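You operate a simulated robot arm through the tools that you are given. There is no shell and no other tool.

The job below is to be done with a simulated robot arm. You get a single attempt, and the scene is never put back.

## Task
Test the red and black leads on the lead tester.
Fine: a lead that reads 1 ohm or more, or OL, goes in the repair tray, a good one back where it lay; leave the contact slid back.

Only the result counts: the job must be done as asked and must still hold three seconds after the hand-in. Knocking over, shifting, dropping, spilling or breaking anything else fails it.

## Robot
A 7-joint arm with a fingered hand, fixed in place. Base frame: the origin is on the floor under the middle of its stand, x ahead of it, y to its left, z up; the work surface is at about z = 80. Readings come in cm, rad, newtons and seconds.
It reaches about 116.4 cm from its shoulder. Its first joint turns from -2.897 to 2.897 rad. Payload 4.7 kg.
The tool frame sits at the grasp point between the pads (the TCP): z along the fingers, y along the line on which they close. The tips reach 3.6 cm beyond it. The gripper opens to 12 cm; its body begins 4.2 cm behind the TCP. The gripper is a hand of 5 fingers: y runs from the thumb to the fingers, the wrist lies at [-1.8, -12.2, -21] in the tool frame, and closing takes about 1.5 s.
Orientation is that of the tool frame in the base frame, as a unit quaternion [x, y, z, w]. With the fingers straight down and the wrist toward the robot, the tool's x, y and z point along [0, 1, 0], [1, 0, 0] and [0, 0, -1] of the base frame.

## Interface
- The arm moves only by the tool nudge_tool. Its argument "deltas" is a list of rows, each a list of 7 numbers: the gripper command, from -1 (shut) to 1 (fully open), values between in proportion, then the shift along the tool's x, y, z in cm, then the turn, a rotation vector about the tool's x, y, z in rad. In form: [[jaw, dx, dy, dz, wx, wy, wz], ...]. A call has 1 to 20 rows; each row is the pose to reach, as a shift and turn from the pose commanded when the call began, along the tool's axes at that moment. A row lasts 0.2 s, in which the tool goes at most 5 cm and 0.15 rad; a call with a longer step from one row to the next is refused whole, and so is a gripper value outside its range. A pose out of reach is approached as far as the arm can. The call stops where the force on the tool passes 60 N (or 10 N more than at its start, if that is more) or the arm is blocked; 0.2 s more then pass. Each finger travels about 4.5 cm/s and halts on what it meets, pressing with about 29 N; the grip force reading is that of the motor and also rises with nothing between the fingers. The clock runs only during rows and for 0.2 s after the last one: add rows that repeat a pose to give the fingers time. It gives the time, the measured TCP pose, the force on the tool (base axes), the opening and the grip force at its end, in the units of the frame above (readings bear some noise), with the torque about the TCP (base axes, N m) and any sound that the robot's microphone picked up, and new pictures: "show" is both (left out), scene, wrist or none.
- Cameras (640 x 400 px; columns grow to the right, rows downward): "scene" is fixed at [21.68, -64.96, 152.58]; the picture's right is [0.53, -0.85, 0.00], its down [-0.65, -0.40, -0.65] and it looks along [0.55, 0.34, -0.76] (base axes); focal length 339 px, centre (320, 200). "wrist" rides on the gripper at [7.3, -9.1, -14.3] in the tool frame; the picture's right is [-0.80, 0.28, -0.53], its down [-0.53, -0.73, 0.42] and it looks along [-0.27, 0.62, 0.74] (tool axes); focal length 234 px, centre (320, 200). There is no depth. A picture from a camera that has moved, and an enlarged one, comes with that camera's place and axes in the base frame and with its lens.
- grasp_type(shape): the hand has 5 fingers and takes this shape, open, in about a second: jaw (thumb against the fingers, like two jaws); tri (thumb and two fingers); tip (a fingertip pinch); poke (one finger out to press); point (the index stretched); flat (the hand flat); cup (the hand cupped); fist (a fist). The gripper value then closes the fingers along that shape, each until it touches; the sizes above hold for jaw. It gives what a move gives, with no picture.
- close_up(camera, box): a new picture of the part [left, top, right, bottom] of that camera's present view, enlarged. The clock stands still meanwhile.
- finish_job(): hands the job in; it is judged then, once.

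Places have to be worked out from the pictures, the camera data and where the tool is seen. Open the gripper and draw the arm clear of the work before you hand the job in, unless the task says otherwise.

The tools are called after "Emit:" by a JSON object that holds its "api" and its "payload". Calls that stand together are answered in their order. nudge_tool: Moves the arm, as the interface text tells. Its arguments: {"type":"object","properties":{"deltas":{"type":"array","items":{"type":"array","items":{"type":"number"}}},"show":{"type":"string","enum":["both","scene","wrist","none"]}},"required":["deltas"]} The other tools are called the same way: grasp_type (shape) gives the hand a shape; close_up (camera, box) takes an enlarged picture of a part of a camera's view; finish_job () hands the job in.

At the start:

```text
clock: 0.0
position: [52.66, -1.1, 107.62]
tool_rot: [0.707, 0.707, 0.0, 0.0]
wrist_force: [-0.6, 1.3, 0.4]
torque: [-0.02, -0.04, 0.03]
width: 11.95
grasp_force: 0.1
shape: jaw
```

scene: 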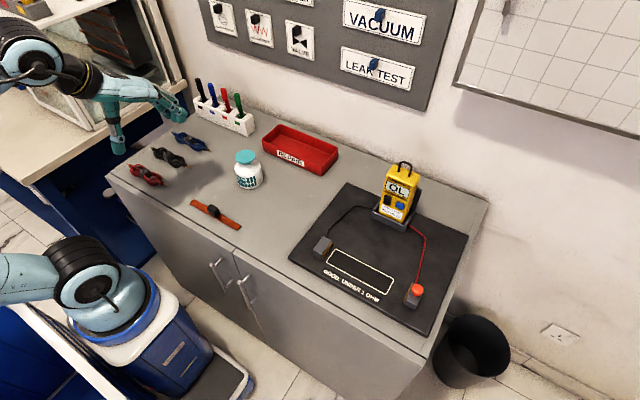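
wrist: 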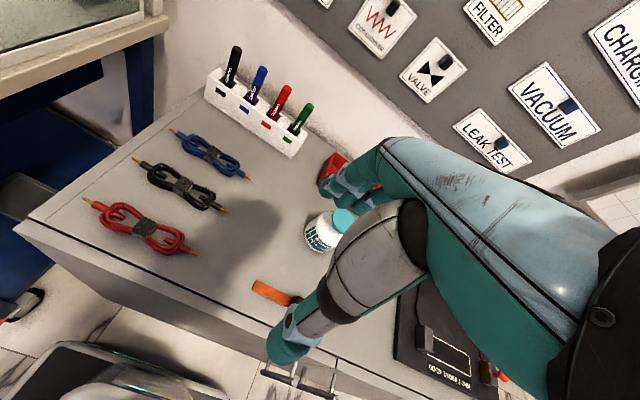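

I see three coiled leads (red, black, blue), a repair tray, and a lead tester on a dark mat. I start by enlarging the important parts of the scene to see details.

Emit:
{"api": "close_up", "payload": {"camera": "scene", "box": [280, 150, 480, 340]}}

Emit:
{"api": "close_up", "payload": {"camera": "scene", "box": [110, 110, 260, 210]}}

Emit:
{"api": "close_up", "payload": {"camera": "scene", "box": [180, 110, 360, 240]}}

Emit:
{"api": "close_up", "payload": {"camera": "wrist", "box": [60, 100, 280, 270]}}

```text
2.11 times, centred on (380, 245) of scene
camera zoom: at [21.68, -64.96, 152.58], right [0.53, -0.85, 0.0], down [-0.65, -0.4, -0.65], along [0.55, 0.34, -0.76], focal length 714 px, centre (194, 105)
```

zoom: 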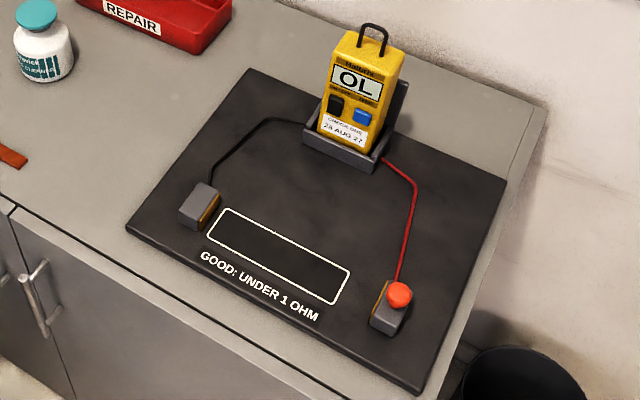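

```text
4.00 times, centred on (185, 160) of scene
camera zoom: at [21.68, -64.96, 152.58], right [0.53, -0.85, 0.0], down [-0.65, -0.4, -0.65], along [0.55, 0.34, -0.76], focal length 1357 px, centre (860, 360)
```

zoom: 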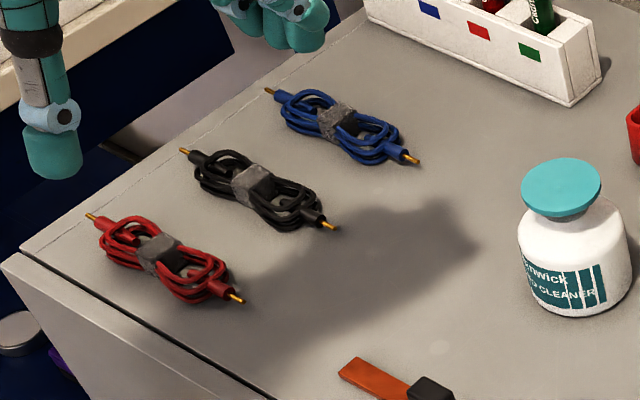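

```text
3.08 times, centred on (270, 175) of scene
camera zoom: at [21.68, -64.96, 152.58], right [0.53, -0.85, 0.0], down [-0.65, -0.4, -0.65], along [0.55, 0.34, -0.76], focal length 1044 px, centre (474, 277)
```

zoom: 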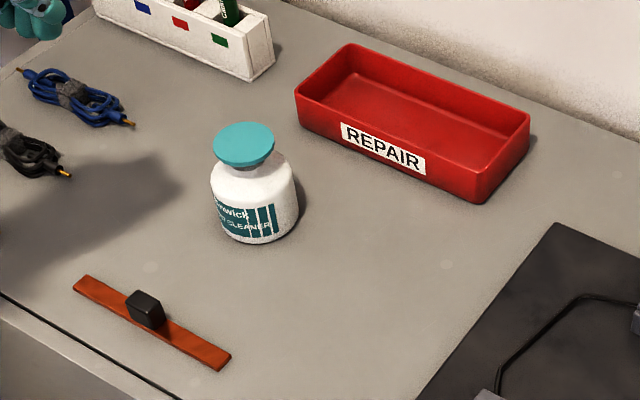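

```text
2.35 times, centred on (170, 185) of wrist
camera zoom: at [43.39, 6.24, 121.77], right [0.28, -0.8, 0.53], down [-0.73, -0.53, -0.42], along [0.62, -0.27, -0.74], focal length 551 px, centre (673, 235)
```

zoom: 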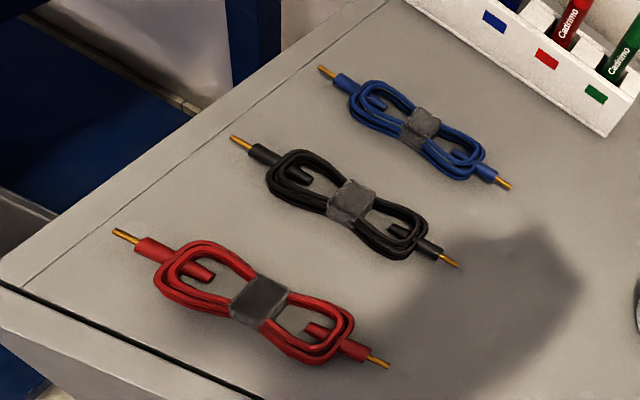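

The lead spacing looks like about 8.8 cm in x, with each lead lying along y at around y=16. I zoom in further on the tester blocks, the meter and the wall signs.

Emit:
{"api": "close_up", "payload": {"camera": "scene", "box": [375, 155, 435, 230]}}

Emit:
{"api": "close_up", "payload": {"camera": "scene", "box": [305, 225, 385, 305]}}

Emit:
{"api": "close_up", "payload": {"camera": "scene", "box": [390, 265, 450, 325]}}

Emit:
{"api": "close_up", "payload": {"camera": "scene", "box": [180, 190, 260, 240]}}

Emit:
{"api": "close_up", "payload": {"camera": "wrist", "box": [240, 120, 640, 400]}}

```text
5.33 times, centred on (405, 192) of scene
camera zoom: at [21.68, -64.96, 152.58], right [0.53, -0.85, 0.0], down [-0.65, -0.4, -0.65], along [0.55, 0.34, -0.76], focal length 1809 px, centre (-133, 240)
```

zoom: 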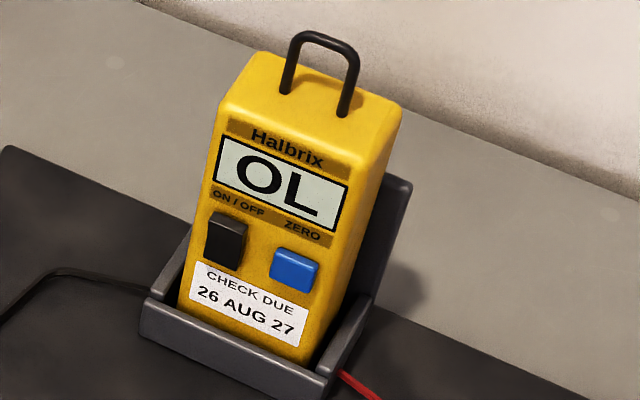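

```text
5.00 times, centred on (345, 265) of scene
camera zoom: at [21.68, -64.96, 152.58], right [0.53, -0.85, 0.0], down [-0.65, -0.4, -0.65], along [0.55, 0.34, -0.76], focal length 1696 px, centre (195, -125)
```

zoom: 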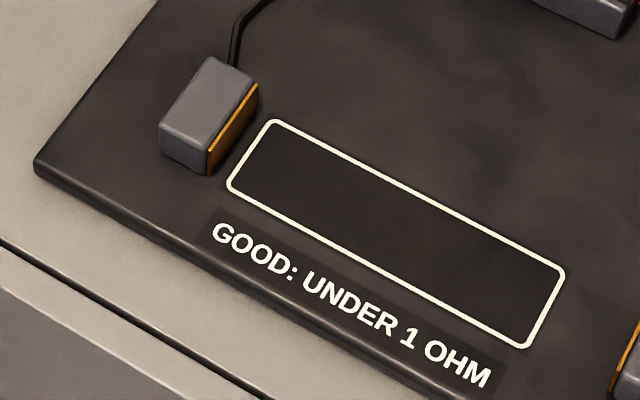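

```text
6.67 times, centred on (420, 295) of scene
camera zoom: at [21.68, -64.96, 152.58], right [0.53, -0.85, 0.0], down [-0.65, -0.4, -0.65], along [0.55, 0.34, -0.76], focal length 2261 px, centre (-347, -433)
```

zoom: 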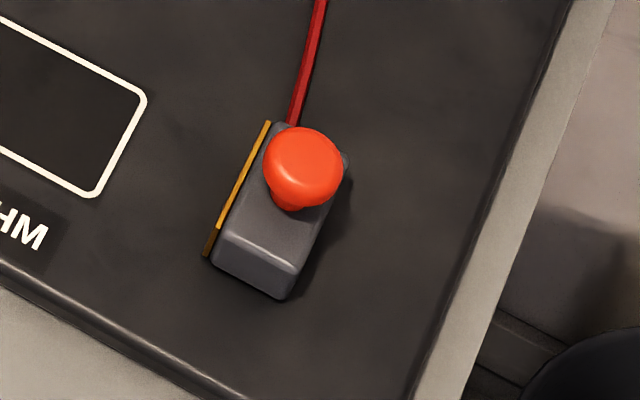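

```text
8.00 times, centred on (220, 215) of scene
camera zoom: at [21.68, -64.96, 152.58], right [0.53, -0.85, 0.0], down [-0.65, -0.4, -0.65], along [0.55, 0.34, -0.76], focal length 2714 px, centre (1120, 80)
```

zoom: 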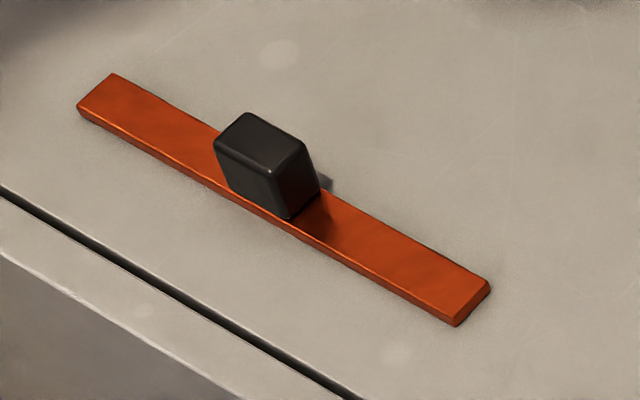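

```text
1.43 times, centred on (440, 260) of wrist
camera zoom: at [43.39, 6.24, 121.77], right [0.28, -0.8, 0.53], down [-0.73, -0.53, -0.42], along [0.62, -0.27, -0.74], focal length 334 px, centre (149, 114)
```

zoom: 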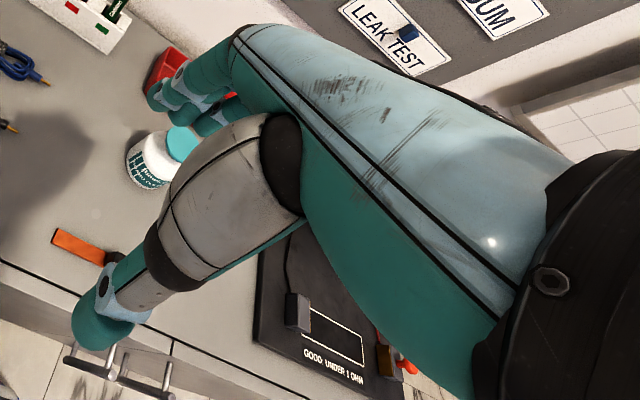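

The bench also has a copper shorting bar with a black handle, and the meter has a ZERO button, so I will keep the meter's zero in mind. I move the hand above the red lead (estimated at x≈54.4, y≈15.9), staying high, to refine its location.

Emit:
{"api": "nudge_tool", "payload": {"deltas": [[0.6, 4, 0.4, 1, 0, 0, 0], [0.4, 8, 0.8, 3, 0, 0, 0], [0.2, 12, 1.2, 5, 0, 0, 0], [0.2, 15, 1.6, 8, 0, 0, 0], [0.2, 17, 1.7, 11, 0, 0, 0], [0.2, 17, 1.7, 11, 0, 0, 0], [0.2, 17, 1.7, 11, 0, 0, 0]], "show": "both"}}

```text
clock: 1.6
position: [54.53, 16.1, 96.42]
tool_rot: [0.708, 0.706, 0.0, 0.0]
wrist_force: [0.4, -0.6, -0.1]
torque: [0.0, 0.01, 0.0]
width: 7.25
grasp_force: 0.0
shape: jaw
camera wrist: at [45.29, 23.27, 110.79], right [0.28, -0.8, 0.53], down [-0.73, -0.53, -0.42], along [0.62, -0.27, -0.74], focal length 234 px, centre (320, 200)
```

scene: 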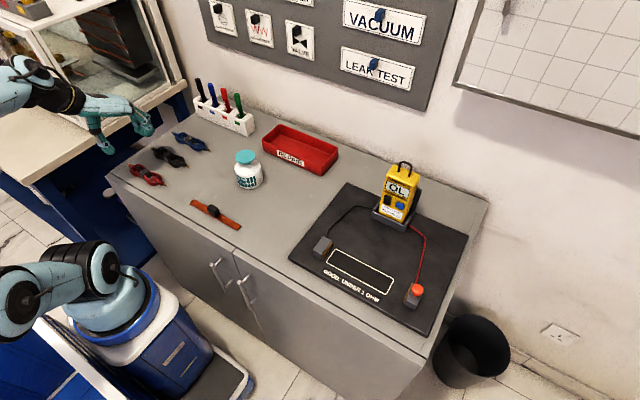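
wrist: 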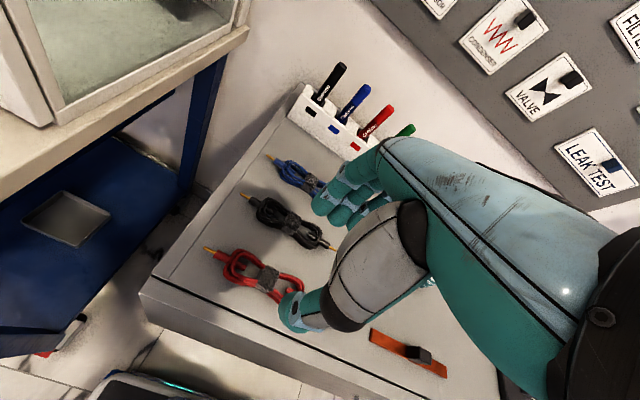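

The strap of the red lead reads at about (54.3, 15.3) from the wrist camera. I take a closer look at the hand and the lead before descending.

Emit:
{"api": "close_up", "payload": {"camera": "wrist", "box": [190, 140, 430, 340]}}

Emit:
{"api": "close_up", "payload": {"camera": "scene", "box": [60, 80, 220, 200]}}

```text
2.00 times, centred on (310, 240) of wrist
camera zoom: at [45.29, 23.27, 110.79], right [0.28, -0.8, 0.53], down [-0.73, -0.53, -0.42], along [0.62, -0.27, -0.74], focal length 468 px, centre (340, 120)
```

zoom: 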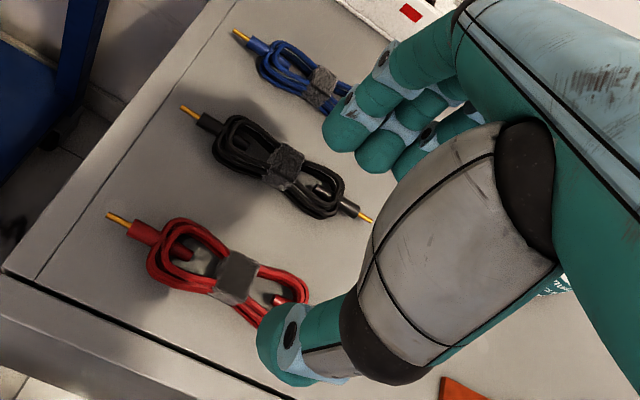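

```text
3.33 times, centred on (140, 140) of scene
camera zoom: at [21.68, -64.96, 152.58], right [0.53, -0.85, 0.0], down [-0.65, -0.4, -0.65], along [0.55, 0.34, -0.76], focal length 1131 px, centre (920, 400)
```

zoom: 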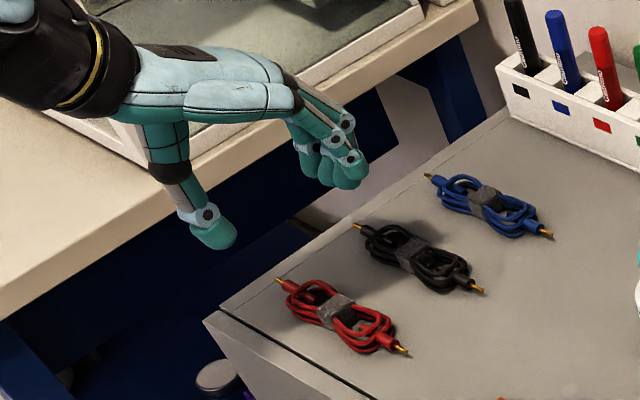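

The lead body spans about x 52.4–56.4, so an opening of ~6 cm clears the neighbouring black lead. I lower to about z=88 over the strap and check alignment.

Emit:
{"api": "nudge_tool", "payload": {"deltas": [[0.05, -0.6, 0, 2, 0, 0, 0], [0.05, -0.6, 0, 4, 0, 0, 0], [0.05, -0.6, 0, 6, 0, 0, 0], [0.05, -0.6, 0, 8, 0, 0, 0], [0.05, -0.6, 0, 8, 0, 0, 0]], "show": "both"}}

Emit:
{"api": "close_up", "payload": {"camera": "scene", "box": [60, 80, 220, 200]}}

Emit:
{"api": "close_up", "payload": {"camera": "wrist", "box": [190, 140, 430, 340]}}

```text
clock: 2.8
position: [54.4, 15.33, 88.44]
tool_rot: [0.707, 0.707, 0.0, 0.0]
wrist_force: [0.2, 0.5, -0.1]
torque: [0.02, 0.0, -0.01]
width: 6.34
grasp_force: 0.0
shape: jaw
camera wrist: at [45.11, 22.51, 102.72], right [0.28, -0.8, 0.53], down [-0.73, -0.53, -0.42], along [0.62, -0.27, -0.74], focal length 234 px, centre (320, 200)
```

scene: 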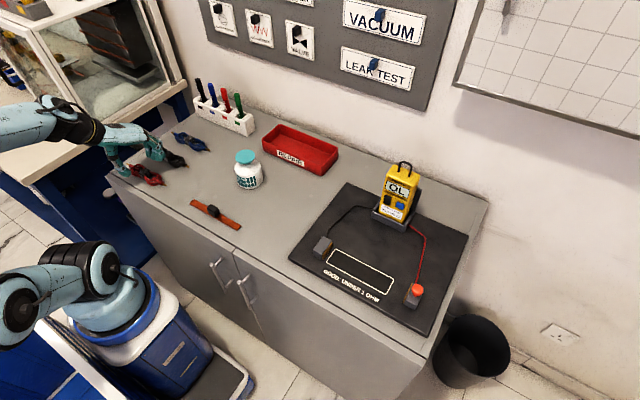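
wrist: 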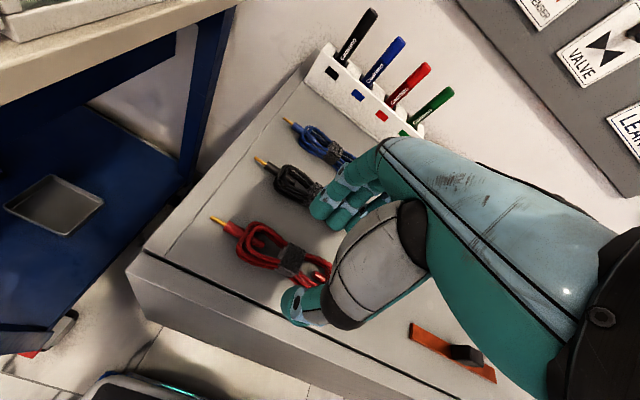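

```text
3.33 times, centred on (140, 140) of scene
camera zoom: at [21.68, -64.96, 152.58], right [0.53, -0.85, 0.0], down [-0.65, -0.4, -0.65], along [0.55, 0.34, -0.76], focal length 1131 px, centre (920, 400)
```

zoom: 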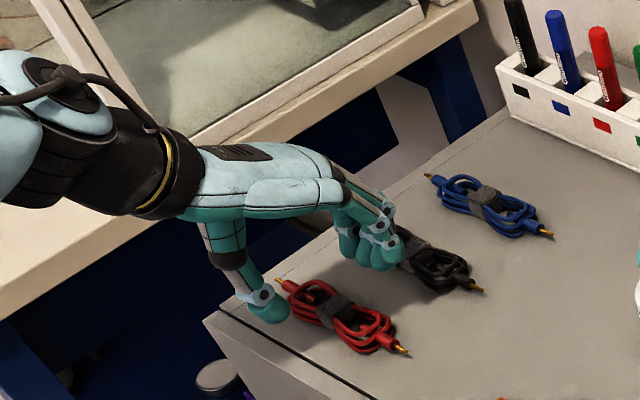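

```text
2.00 times, centred on (310, 240) of wrist
camera zoom: at [45.11, 22.51, 102.72], right [0.28, -0.8, 0.53], down [-0.73, -0.53, -0.42], along [0.62, -0.27, -0.74], focal length 468 px, centre (340, 120)
```

zoom: 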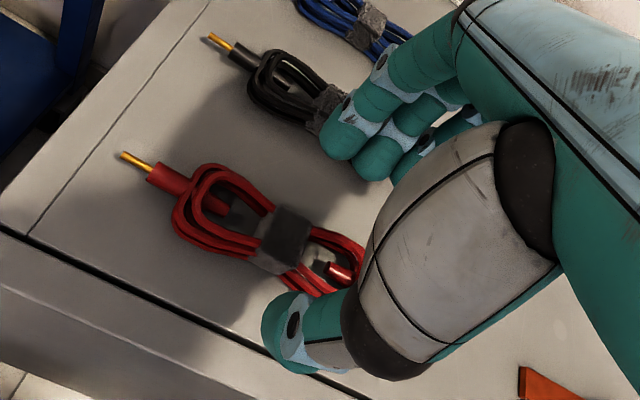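

The fingers straddle the red lead with the black lead just outside. I narrow slightly and descend to TCP z≈84.5, keeping tips just above the surface, without closing yet.

Emit:
{"api": "nudge_tool", "payload": {"deltas": [[-0.03, 0, 0, 0.5, 0, 0, 0], [-0.03, 0, 0, 1.5, 0, 0, 0], [-0.03, 0, 0, 2.5, 0, 0, 0], [-0.03, 0, 0, 3.2, 0, 0, 0], [-0.03, 0, 0, 3.8, 0, 0, 0], [-0.03, 0, 0, 3.8, 0, 0, 0]], "show": "both"}}

Emit:
{"api": "close_up", "payload": {"camera": "scene", "box": [60, 100, 220, 220]}}

Emit:
{"api": "close_up", "payload": {"camera": "wrist", "box": [190, 140, 430, 340]}}

```text
clock: 4.2
position: [54.22, 15.29, 84.66]
tool_rot: [0.708, 0.707, 0.0, 0.0]
wrist_force: [0.1, 0.0, 0.3]
torque: [-0.01, 0.01, 0.01]
width: 5.89
grasp_force: 0.0
shape: jaw
camera wrist: at [45.02, 22.61, 98.93], right [0.28, -0.8, 0.53], down [-0.73, -0.53, -0.42], along [0.62, -0.27, -0.74], focal length 234 px, centre (320, 200)
```

scene: 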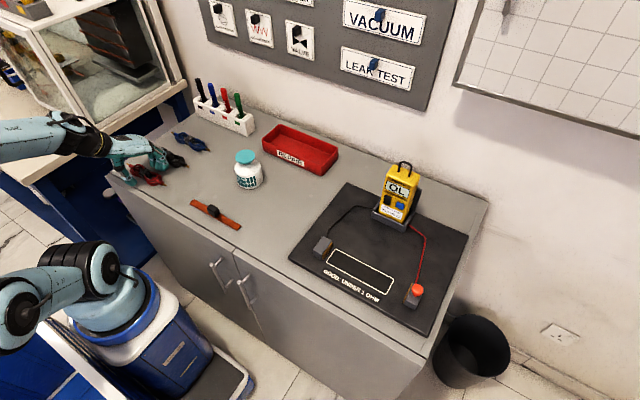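
wrist: 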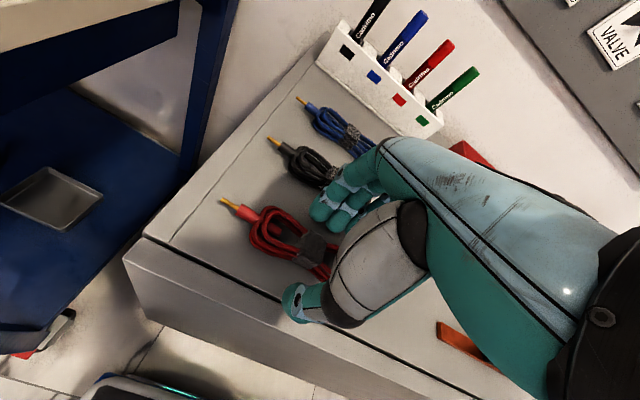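

```text
3.33 times, centred on (140, 160) of scene
camera zoom: at [21.68, -64.96, 152.58], right [0.53, -0.85, 0.0], down [-0.65, -0.4, -0.65], along [0.55, 0.34, -0.76], focal length 1131 px, centre (920, 333)
```

zoom: 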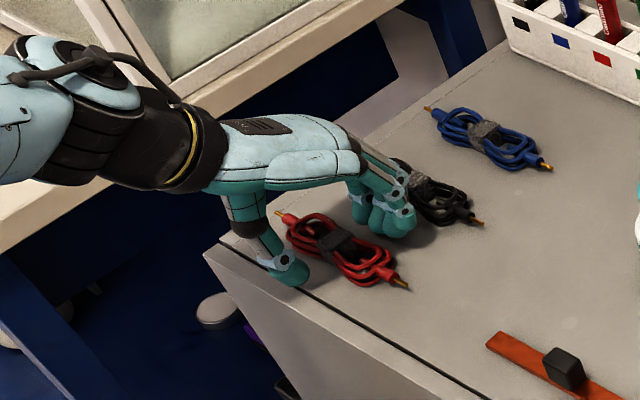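

```text
2.00 times, centred on (310, 240) of wrist
camera zoom: at [45.02, 22.61, 98.93], right [0.28, -0.8, 0.53], down [-0.73, -0.53, -0.42], along [0.62, -0.27, -0.74], focal length 468 px, centre (340, 120)
```

zoom: 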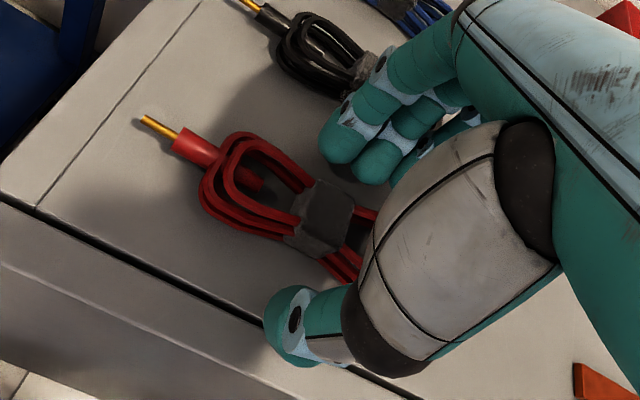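

The strap sits directly below the TCP, with the fingers clear on both sides. I close the hand on it in place.

Emit:
{"api": "nudge_tool", "payload": {"deltas": [[-0.4, 0, 0, 0, 0, 0, 0], [-0.7, 0, 0, 0, 0, 0, 0], [-1, 0, 0, 0, 0, 0, 0], [-1, 0, 0, 0, 0, 0, 0], [-1, 0, 0, 0, 0, 0, 0], [-1, 0, 0, 0, 0, 0, 0], [-1, 0, 0, 0, 0, 0, 0]], "show": "both"}}

Emit:
{"api": "close_up", "payload": {"camera": "scene", "box": [60, 100, 220, 220]}}

Emit:
{"api": "close_up", "payload": {"camera": "wrist", "box": [190, 140, 430, 340]}}

```text
clock: 5.8
position: [54.24, 15.38, 84.6]
tool_rot: [0.707, 0.707, 0.0, 0.0]
wrist_force: [-0.5, -0.1, 0.1]
torque: [-0.02, 0.0, 0.0]
width: 2.49
grasp_force: 29.3
shape: jaw
camera wrist: at [45.02, 22.61, 98.93], right [0.28, -0.8, 0.53], down [-0.73, -0.53, -0.42], along [0.62, -0.27, -0.74], focal length 234 px, centre (320, 200)
```

scene: 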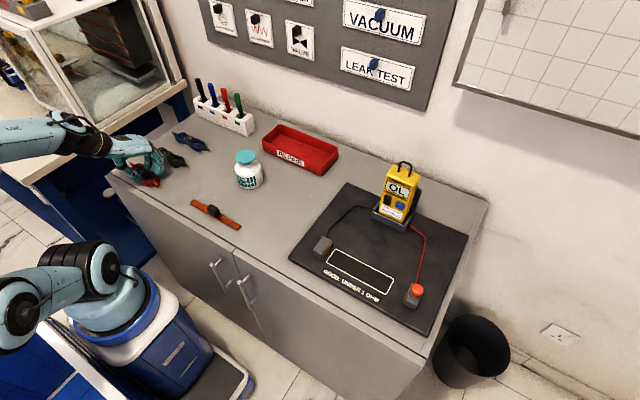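
wrist: 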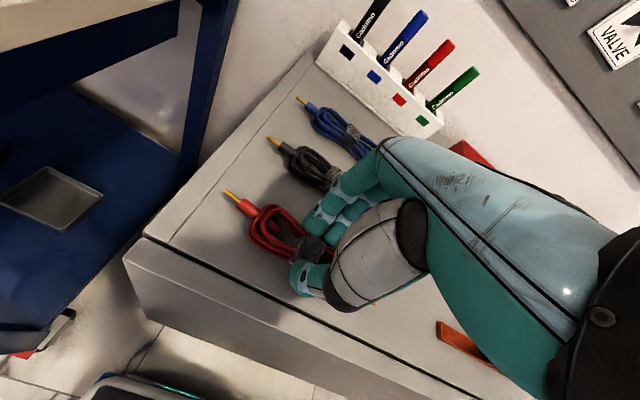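

```text
3.33 times, centred on (140, 160) of scene
camera zoom: at [21.68, -64.96, 152.58], right [0.53, -0.85, 0.0], down [-0.65, -0.4, -0.65], along [0.55, 0.34, -0.76], focal length 1131 px, centre (920, 333)
```

zoom: 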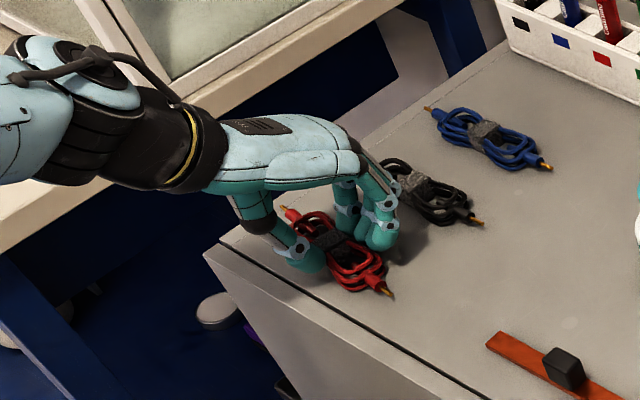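

```text
2.00 times, centred on (310, 240) of wrist
camera zoom: at [45.02, 22.61, 98.93], right [0.28, -0.8, 0.53], down [-0.73, -0.53, -0.42], along [0.62, -0.27, -0.74], focal length 468 px, centre (340, 120)
```

zoom: 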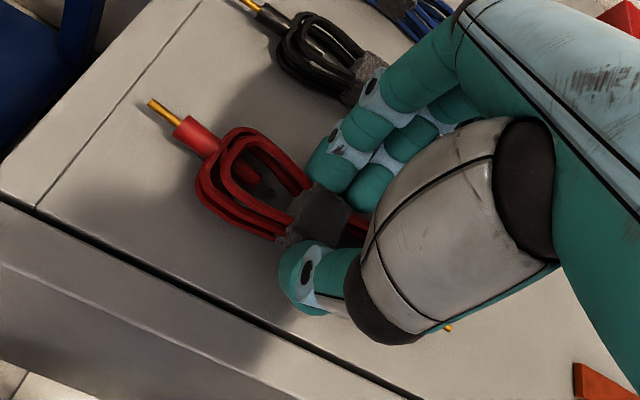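

The grip stopped at 2.5 cm on the strap with 29 N, and the lead appears to have turned slightly (about 0.1 rad). I lift it straight up and inspect it.

Emit:
{"api": "nudge_tool", "payload": {"deltas": [[-1, 0, 0, -2, 0, 0, 0], [-1, 0, 0, -5, 0, 0, 0], [-1, 0, 0, -9, 0, 0, 0], [-1, 0, 0, -13, 0, 0, 0], [-1, 0, 0, -15, 0, 0, 0], [-1, 0, 0, -15, 0, 0, 0]], "show": "both"}}

Emit:
{"api": "close_up", "payload": {"camera": "scene", "box": [60, 60, 220, 180]}}

Emit:
{"api": "close_up", "payload": {"camera": "wrist", "box": [190, 140, 430, 340]}}

```text
clock: 7.2
position: [54.07, 15.23, 99.59]
tool_rot: [0.707, 0.707, 0.0, 0.0]
wrist_force: [-0.4, -0.5, -0.7]
torque: [0.01, -0.03, -0.04]
width: 2.48
grasp_force: 28.4
shape: jaw
camera wrist: at [44.98, 22.53, 113.96], right [0.28, -0.8, 0.53], down [-0.73, -0.53, -0.42], along [0.62, -0.27, -0.74], focal length 234 px, centre (320, 200)
```

scene: 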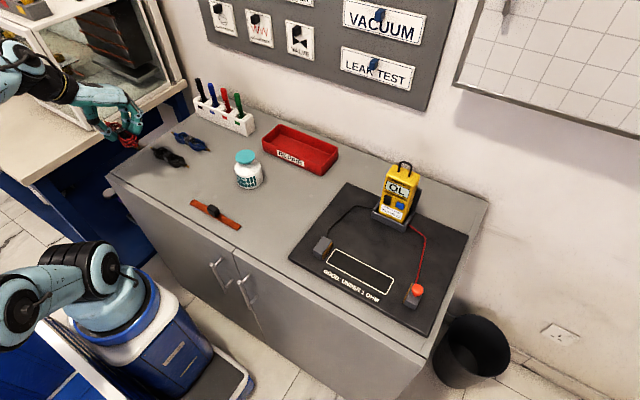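
wrist: 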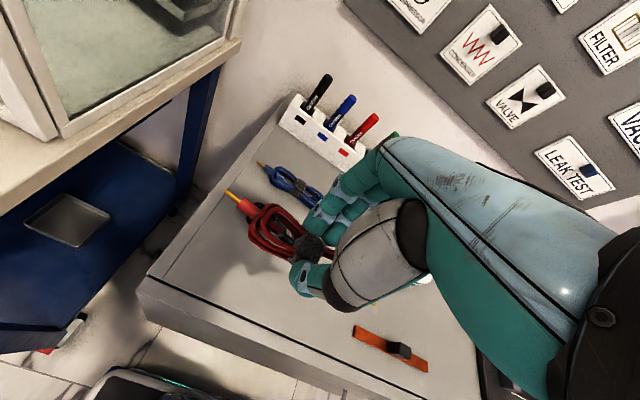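

```text
3.33 times, centred on (140, 120) of scene
camera zoom: at [21.68, -64.96, 152.58], right [0.53, -0.85, 0.0], down [-0.65, -0.4, -0.65], along [0.55, 0.34, -0.76], focal length 1131 px, centre (920, 467)
```

zoom: 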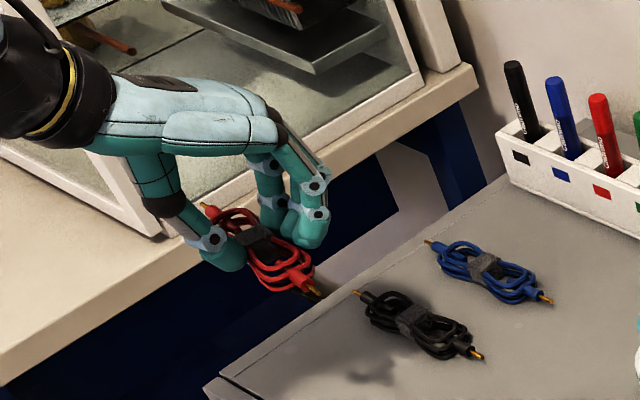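

```text
2.00 times, centred on (310, 240) of wrist
camera zoom: at [44.98, 22.53, 113.96], right [0.28, -0.8, 0.53], down [-0.73, -0.53, -0.42], along [0.62, -0.27, -0.74], focal length 468 px, centre (340, 120)
```

zoom: 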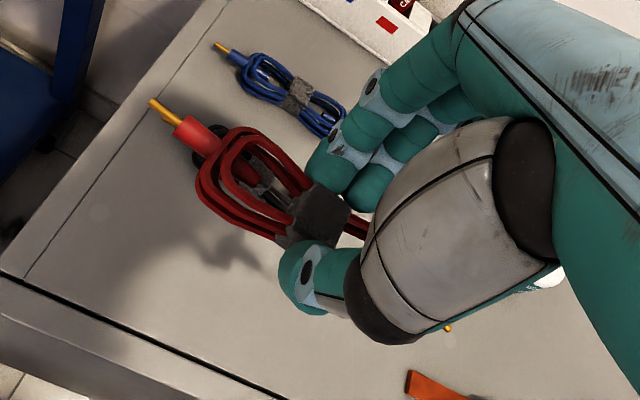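

The lead sits rigidly in the hand: relative to the tool its tips are about (+8.75, +1.15) and (−8.3, −1.15), a yaw of ~0.135 rad. I carry it across to above the tester (estimated contacts at y≈−43.4 and −64.2, x≈60), turning the tool −0.135 rad about its z to square the lead up.

Emit:
{"api": "nudge_tool", "payload": {"deltas": [[-1, -2, 0.2, 0, 0, 0, 0], [-1, -6, 0.6, 0, 0, 0, -0.01], [-1, -10.5, 1.0, 0, 0, 0, -0.02], [-1, -15, 1.4, 0, 0, 0, -0.03], [-1, -19.5, 1.8, 0, 0, 0, -0.04], [-1, -24, 2.2, 0, 0, 0, -0.05], [-1, -28.5, 2.6, 0, 0, 0, -0.06], [-1, -33, 3.0, 0, 0, 0, -0.07], [-1, -37.5, 3.4, 0, 0, 0, -0.08], [-1, -42, 3.8, 0, 0, 0, -0.09], [-1, -46.5, 4.2, 0, 0, 0, -0.1], [-1, -51, 4.6, 0, 0, 0, -0.11], [-1, -55.5, 5.0, 0, 0, 0, -0.12], [-1, -60, 5.4, 0, 0, 0, -0.13], [-1, -64, 5.7, 0, 0, 0, -0.135], [-1, -67, 5.8, 0, 0, 0, -0.135], [-1, -67.5, 5.8, 0, 0, 0, -0.135], [-1, -67.5, 5.8, 0, 0, 0, -0.135]], "show": "both"}}

Emit:
{"api": "close_up", "payload": {"camera": "scene", "box": [270, 130, 490, 340]}}

Emit:
{"api": "close_up", "payload": {"camera": "wrist", "box": [190, 140, 430, 340]}}

```text
clock: 11.0
position: [59.91, -52.08, 99.62]
tool_rot: [0.658, 0.753, 0.0, 0.0]
wrist_force: [0.2, -0.2, -1.2]
torque: [-0.02, -0.02, 0.0]
width: 2.47
grasp_force: 28.5
shape: jaw
camera wrist: at [49.86, -46.13, 113.96], right [0.38, -0.76, 0.53], down [-0.65, -0.63, -0.42], along [0.65, -0.18, -0.74], focal length 234 px, centre (320, 200)
```

scene: 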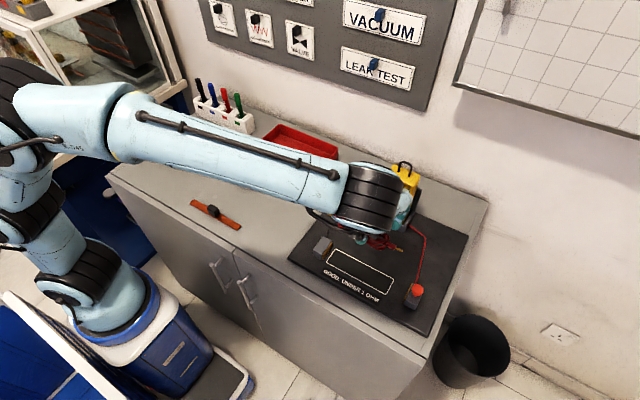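
wrist: 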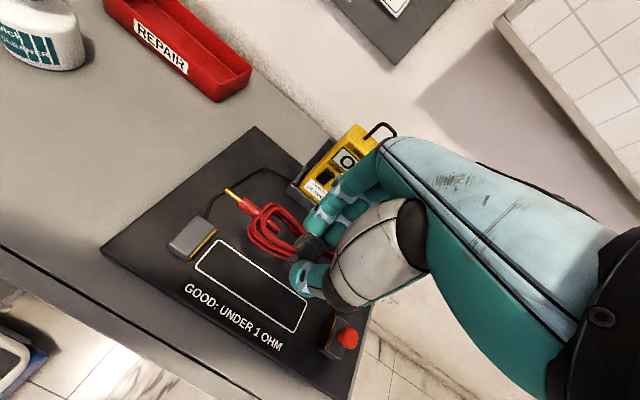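

```text
1.90 times, centred on (380, 235) of scene
camera zoom: at [21.68, -64.96, 152.58], right [0.53, -0.85, 0.0], down [-0.65, -0.4, -0.65], along [0.55, 0.34, -0.76], focal length 646 px, centre (206, 133)
```

zoom: 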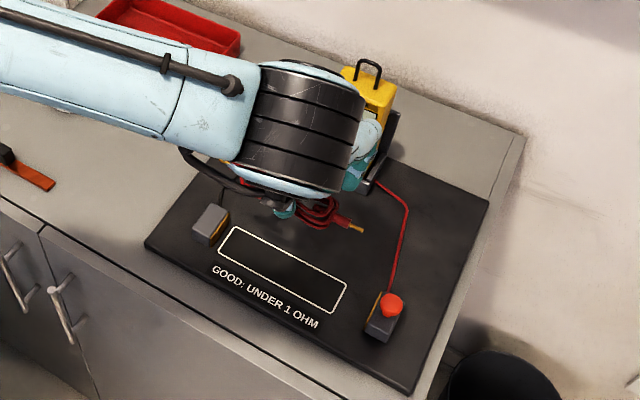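

```text
2.00 times, centred on (310, 240) of wrist
camera zoom: at [49.86, -46.13, 113.96], right [0.38, -0.76, 0.53], down [-0.65, -0.63, -0.42], along [0.65, -0.18, -0.74], focal length 468 px, centre (340, 120)
```

zoom: 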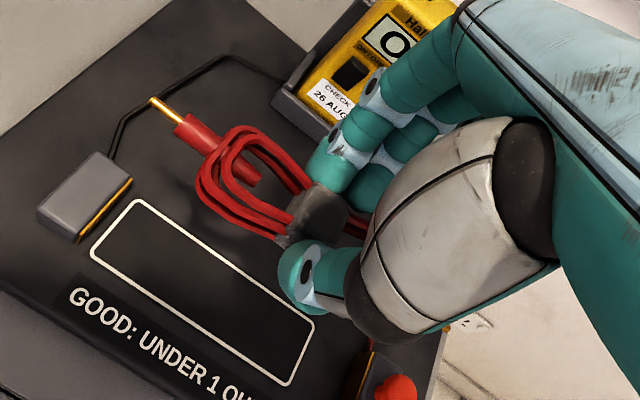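

Squared up now: the fixed contact face reads y≈−44.0 (x 57.5–62.3), the moving one y≈−65, and the +y pin tip is 8.85 cm from the TCP. I shift so the pin will land ~0.4 cm short of the fixed contact, and lower to about z=88.

Emit:
{"api": "nudge_tool", "payload": {"deltas": [[-1, -1.18, -0.26, 2, 0, 0, 0], [-1, -1.18, -0.26, 5, 0, 0, 0], [-1, -1.18, -0.26, 8, 0, 0, 0], [-1, -1.18, -0.26, 10.5, 0, 0, 0], [-1, -1.18, -0.26, 11.5, 0, 0, 0], [-1, -1.18, -0.26, 11.5, 0, 0, 0]], "show": "both"}}

Emit:
{"api": "close_up", "payload": {"camera": "scene", "box": [290, 170, 450, 320]}}

Emit:
{"api": "close_up", "payload": {"camera": "wrist", "box": [190, 140, 430, 340]}}

```text
clock: 12.4
position: [59.92, -53.19, 88.14]
tool_rot: [0.658, 0.753, 0.0, 0.0]
wrist_force: [-0.3, -0.7, -0.1]
torque: [-0.01, 0.02, 0.02]
width: 2.5
grasp_force: 29.1
shape: jaw
camera wrist: at [49.85, -47.26, 102.41], right [0.38, -0.76, 0.53], down [-0.65, -0.63, -0.42], along [0.65, -0.18, -0.74], focal length 234 px, centre (320, 200)
```

scene: 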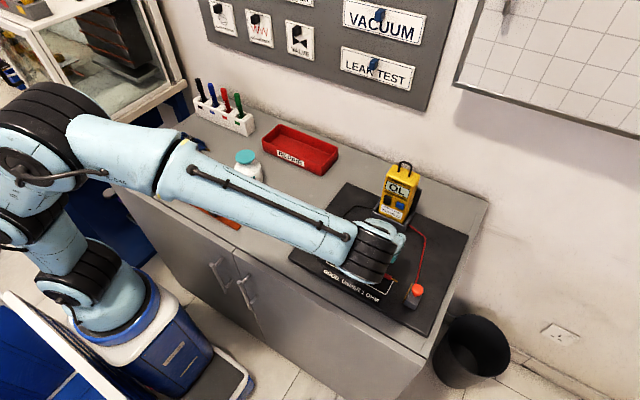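
wrist: 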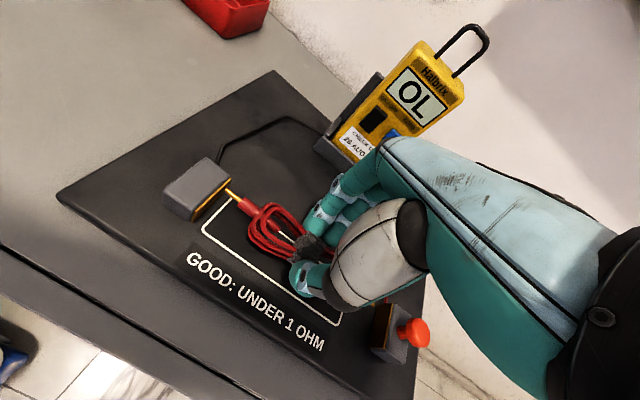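

```text
2.67 times, centred on (370, 245) of scene
camera zoom: at [21.68, -64.96, 152.58], right [0.53, -0.85, 0.0], down [-0.65, -0.4, -0.65], along [0.55, 0.34, -0.76], focal length 905 px, centre (187, 80)
```

zoom: 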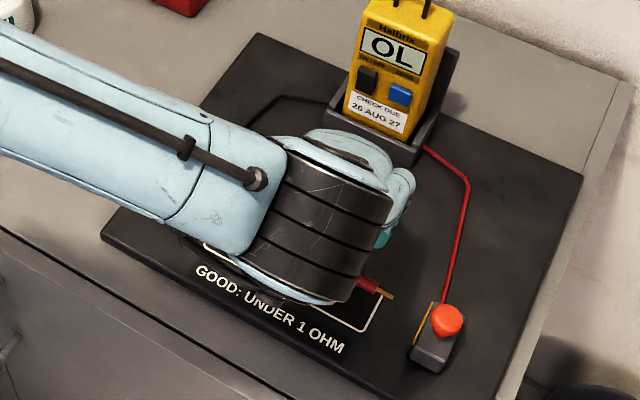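

```text
2.00 times, centred on (310, 240) of wrist
camera zoom: at [49.85, -47.26, 102.41], right [0.38, -0.76, 0.53], down [-0.65, -0.63, -0.42], along [0.65, -0.18, -0.74], focal length 468 px, centre (340, 120)
```

zoom: 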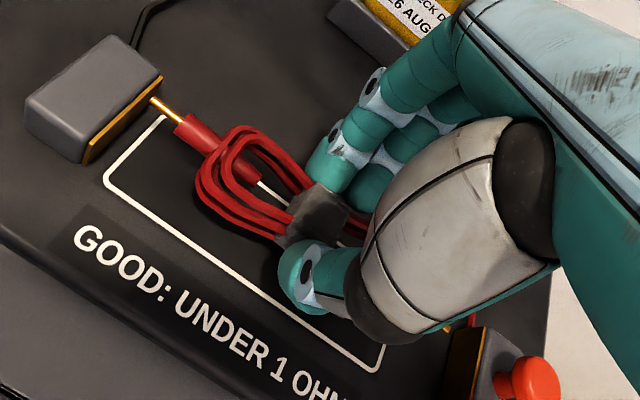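

The pin tip is ~0.4 cm short of the fixed contact's face and in line with it, and the other pin is ~3.6 cm clear of the sliding contact. I lower until the lead rests on the mat.

Emit:
{"api": "nudge_tool", "payload": {"deltas": [[-1, 0, 0, 1, 0, 0, 0], [-1, 0, 0, 2, 0, 0, 0], [-1, 0, 0, 2.3, 0, 0, 0], [-1, 0, 0, 2.5, 0, 0, 0], [-1, 0, 0, 2.5, 0, 0, 0]], "show": "wrist"}}

Emit:
{"api": "close_up", "payload": {"camera": "wrist", "box": [190, 140, 430, 340]}}

```text
clock: 13.6
position: [59.92, -53.36, 85.82]
tool_rot: [0.658, 0.753, 0.0, 0.001]
wrist_force: [-1.9, 1.9, 21.9]
torque: [-0.02, -0.04, 0.03]
width: 2.58
grasp_force: 29.4
shape: jaw
camera wrist: at [49.82, -47.36, 100.13], right [0.38, -0.76, 0.53], down [-0.65, -0.63, -0.42], along [0.65, -0.18, -0.74], focal length 234 px, centre (320, 200)
```

wrist: 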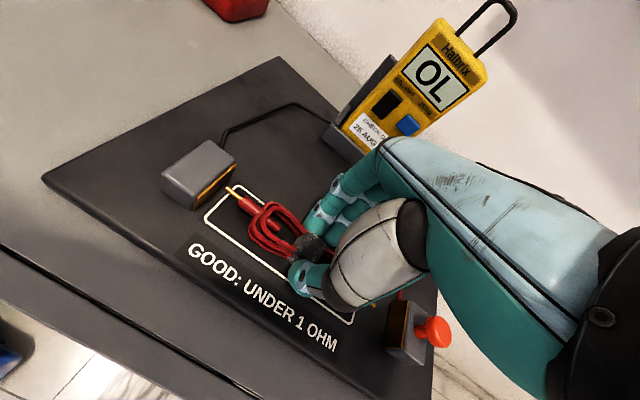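

```text
2.00 times, centred on (310, 240) of wrist
camera zoom: at [49.82, -47.36, 100.13], right [0.38, -0.76, 0.53], down [-0.65, -0.63, -0.42], along [0.65, -0.18, -0.74], focal length 468 px, centre (340, 120)
```

zoom: 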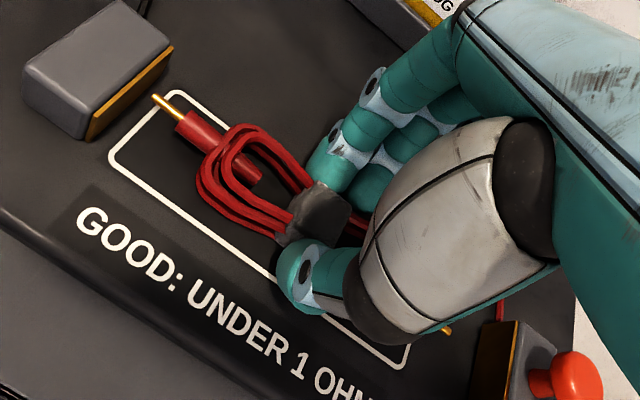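

A 22 N upward force shows the lead rests on the mat (TCP z≈85.8). I ease up slightly, open the fingers and lift away.

Emit:
{"api": "nudge_tool", "payload": {"deltas": [[-1, 0, 0, -0.2, 0, 0, 0], [-0.8, 0, 0, -0.2, 0, 0, 0], [-0.5, 0, 0, -0.2, 0, 0, 0], [-0.2, 0, 0, -0.2, 0, 0, 0], [0, 0, 0, -0.2, 0, 0, 0], [0, 0, 0, -0.2, 0, 0, 0], [0, 0, 0, -0.2, 0, 0, 0], [0, 0, 0, -2, 0, 0, 0], [0, 0, 0, -5, 0, 0, 0], [0, 0, 0, -9, 0, 0, 0], [0, 0, 0, -12, 0, 0, 0], [0, 0, 0, -12, 0, 0, 0]], "show": "both"}}

Emit:
{"api": "close_up", "payload": {"camera": "wrist", "box": [160, 120, 400, 380]}}

```text
clock: 16.2
position: [59.96, -53.63, 97.91]
tool_rot: [0.659, 0.752, 0.0, 0.0]
wrist_force: [0.6, -0.4, -0.4]
torque: [-0.04, 0.0, 0.02]
width: 5.96
grasp_force: 0.0
shape: jaw
camera wrist: at [49.89, -47.59, 112.32], right [0.38, -0.76, 0.52], down [-0.66, -0.62, -0.42], along [0.65, -0.18, -0.74], focal length 234 px, centre (320, 200)
```

scene: 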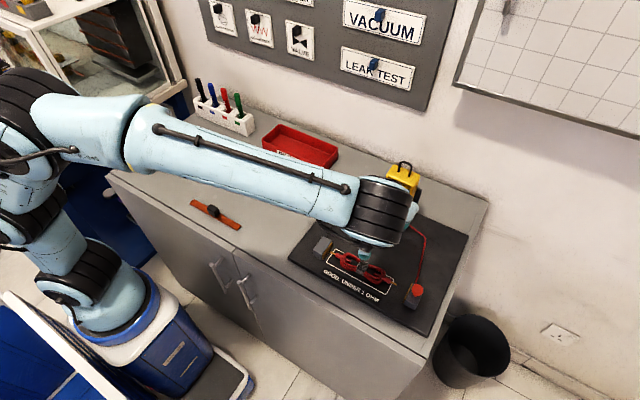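
wrist: 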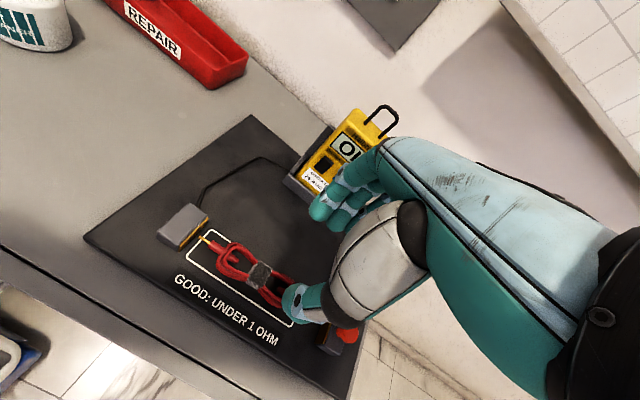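

```text
1.54 times, centred on (280, 250) of wrist
camera zoom: at [49.89, -47.59, 112.32], right [0.38, -0.76, 0.52], down [-0.66, -0.62, -0.42], along [0.65, -0.18, -0.74], focal length 360 px, centre (382, 123)
```

zoom: 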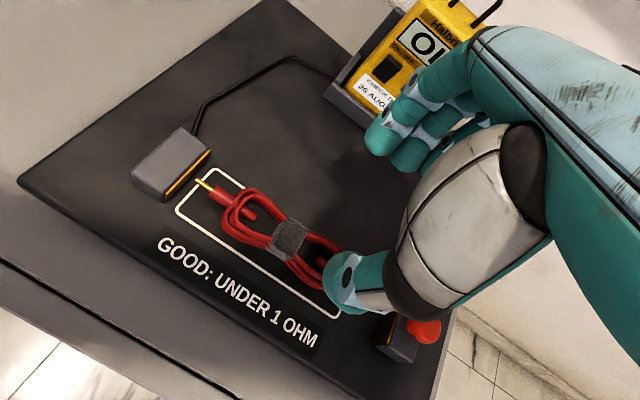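

The red lead lies in the outline between the contacts. Before working the sliding contact's knob (estimated at about (59.7, −66.8), top z≈85), I raise and draw back the hand and try the poke shape to see where that finger sits.

Emit:
{"api": "nudge_tool", "payload": {"deltas": [[0, 0, -2, -3, 0, 0, 0], [0, 0, -5, -6, 0, 0, 0], [0, 0, -8, -9, 0, 0, 0], [0, 0, -10, -11, 0, 0, 0], [0, 0, -10, -11, 0, 0, 0]], "show": "none"}}

Emit:
{"api": "grasp_type", "payload": {"shape": "poke"}}

Emit:
{"api": "close_up", "payload": {"camera": "wrist", "box": [0, 0, 640, 400]}}

Emit:
{"api": "close_up", "payload": {"camera": "scene", "box": [270, 130, 490, 340]}}

```text
clock: 17.4
position: [50.1, -54.87, 108.56]
tool_rot: [0.658, 0.753, 0.002, 0.0]
wrist_force: [0.6, 0.4, 0.3]
torque: [0.0, -0.03, 0.01]
width: 6.0
grasp_force: 0.1
shape: jaw
```

```text
clock: 18.3
position: [49.95, -54.76, 108.62]
tool_rot: [0.658, 0.753, 0.0, 0.001]
wrist_force: [0.8, 0.4, 0.4]
torque: [0.01, 0.01, 0.02]
width: 0.0
grasp_force: 0.1
shape: poke
```

```text
1.00 times, centred on (320, 200) of wrist (not enlarged: the box is as wide or as high as the picture)
camera zoom: at [39.98, -48.83, 122.89], right [0.38, -0.76, 0.53], down [-0.65, -0.63, -0.42], along [0.65, -0.18, -0.74], focal length 234 px, centre (320, 200)
```

zoom: 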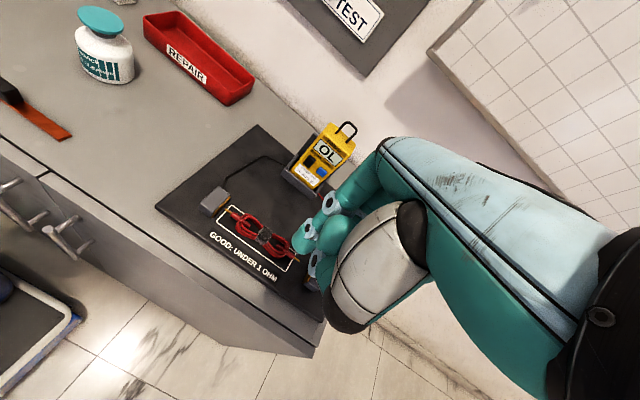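

```text
1.90 times, centred on (380, 235) of scene
camera zoom: at [21.68, -64.96, 152.58], right [0.53, -0.85, 0.0], down [-0.65, -0.4, -0.65], along [0.55, 0.34, -0.76], focal length 646 px, centre (206, 133)
```

zoom: 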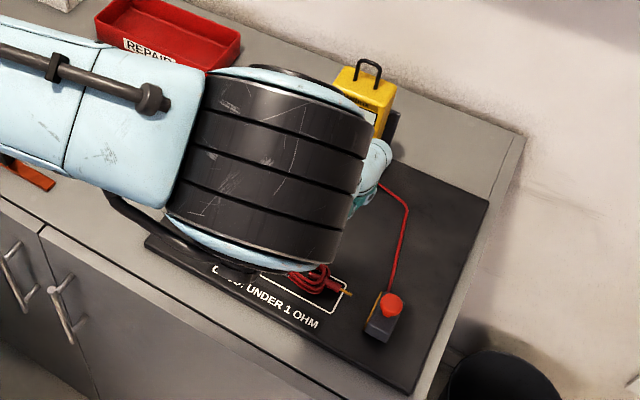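

I zoom the wrist view to see the poking finger.

Emit:
{"api": "close_up", "payload": {"camera": "wrist", "box": [260, 140, 440, 340]}}

```text
2.00 times, centred on (350, 240) of wrist
camera zoom: at [39.98, -48.83, 122.89], right [0.38, -0.76, 0.53], down [-0.65, -0.63, -0.42], along [0.65, -0.18, -0.74], focal length 468 px, centre (260, 120)
```

zoom: 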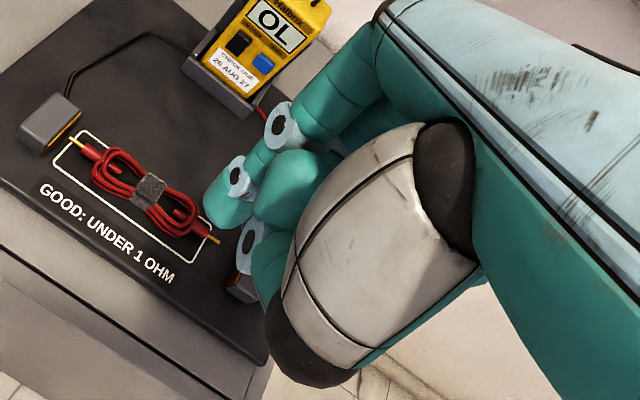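

In poke the index points down on the +x side of the hand with the others curled. I also look at the tip-pinch shape, which could hold the knob and slide it both ways.

Emit:
{"api": "grasp_type", "payload": {"shape": "tip"}}

Emit:
{"api": "close_up", "payload": {"camera": "wrist", "box": [260, 140, 440, 340]}}

Emit:
{"api": "nudge_tool", "payload": {"deltas": [[-0.4, 0, 0, 0, 0, 0, 0], [-0.4, 0, 0, 0, 0, 0, 0], [-0.4, 0, 0, 0, 0, 0, 0], [-0.4, 0, 0, 0, 0, 0, 0], [-0.4, 0, 0, 0, 0, 0, 0]], "show": "wrist"}}

Emit:
{"api": "close_up", "payload": {"camera": "wrist", "box": [260, 140, 440, 340]}}

```text
clock: 19.2
position: [49.96, -54.87, 108.53]
tool_rot: [0.658, 0.753, 0.0, 0.001]
wrist_force: [-0.3, 0.6, -0.2]
torque: [0.01, -0.02, -0.01]
width: 11.94
grasp_force: 0.0
shape: tip
```

```text
2.00 times, centred on (350, 240) of wrist
camera zoom: at [39.98, -48.82, 122.89], right [0.38, -0.76, 0.53], down [-0.65, -0.63, -0.42], along [0.65, -0.18, -0.74], focal length 468 px, centre (260, 120)
```

zoom: 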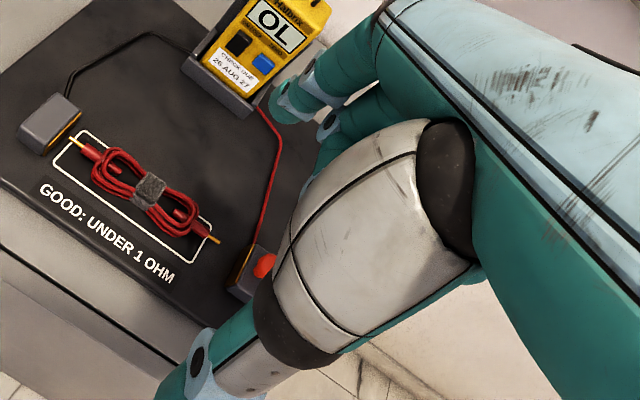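

```text
clock: 20.4
position: [49.99, -54.8, 108.5]
tool_rot: [0.658, 0.753, 0.0, 0.0]
wrist_force: [0.5, -0.1, -0.1]
torque: [0.0, 0.0, 0.0]
width: 3.67
grasp_force: 0.0
shape: tip
camera wrist: at [39.98, -48.82, 122.89], right [0.38, -0.76, 0.53], down [-0.65, -0.63, -0.42], along [0.65, -0.18, -0.74], focal length 234 px, centre (320, 200)
```

wrist: 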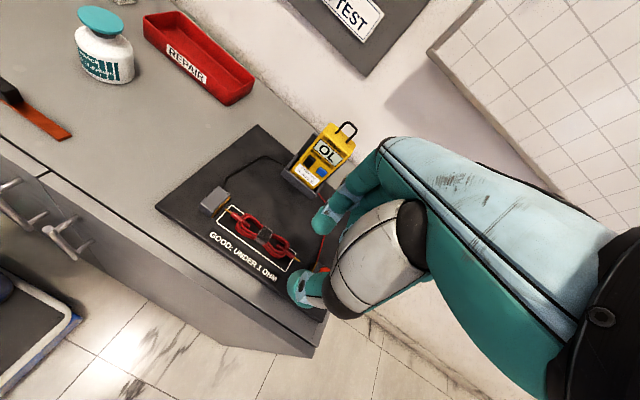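

```text
2.00 times, centred on (350, 240) of wrist
camera zoom: at [39.98, -48.82, 122.89], right [0.38, -0.76, 0.53], down [-0.65, -0.63, -0.42], along [0.65, -0.18, -0.74], focal length 468 px, centre (260, 120)
```

zoom: 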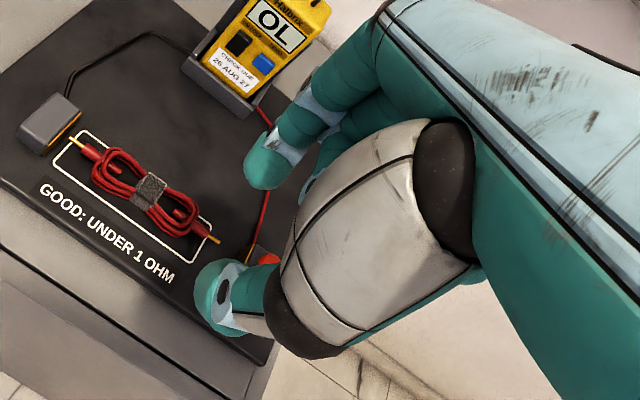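

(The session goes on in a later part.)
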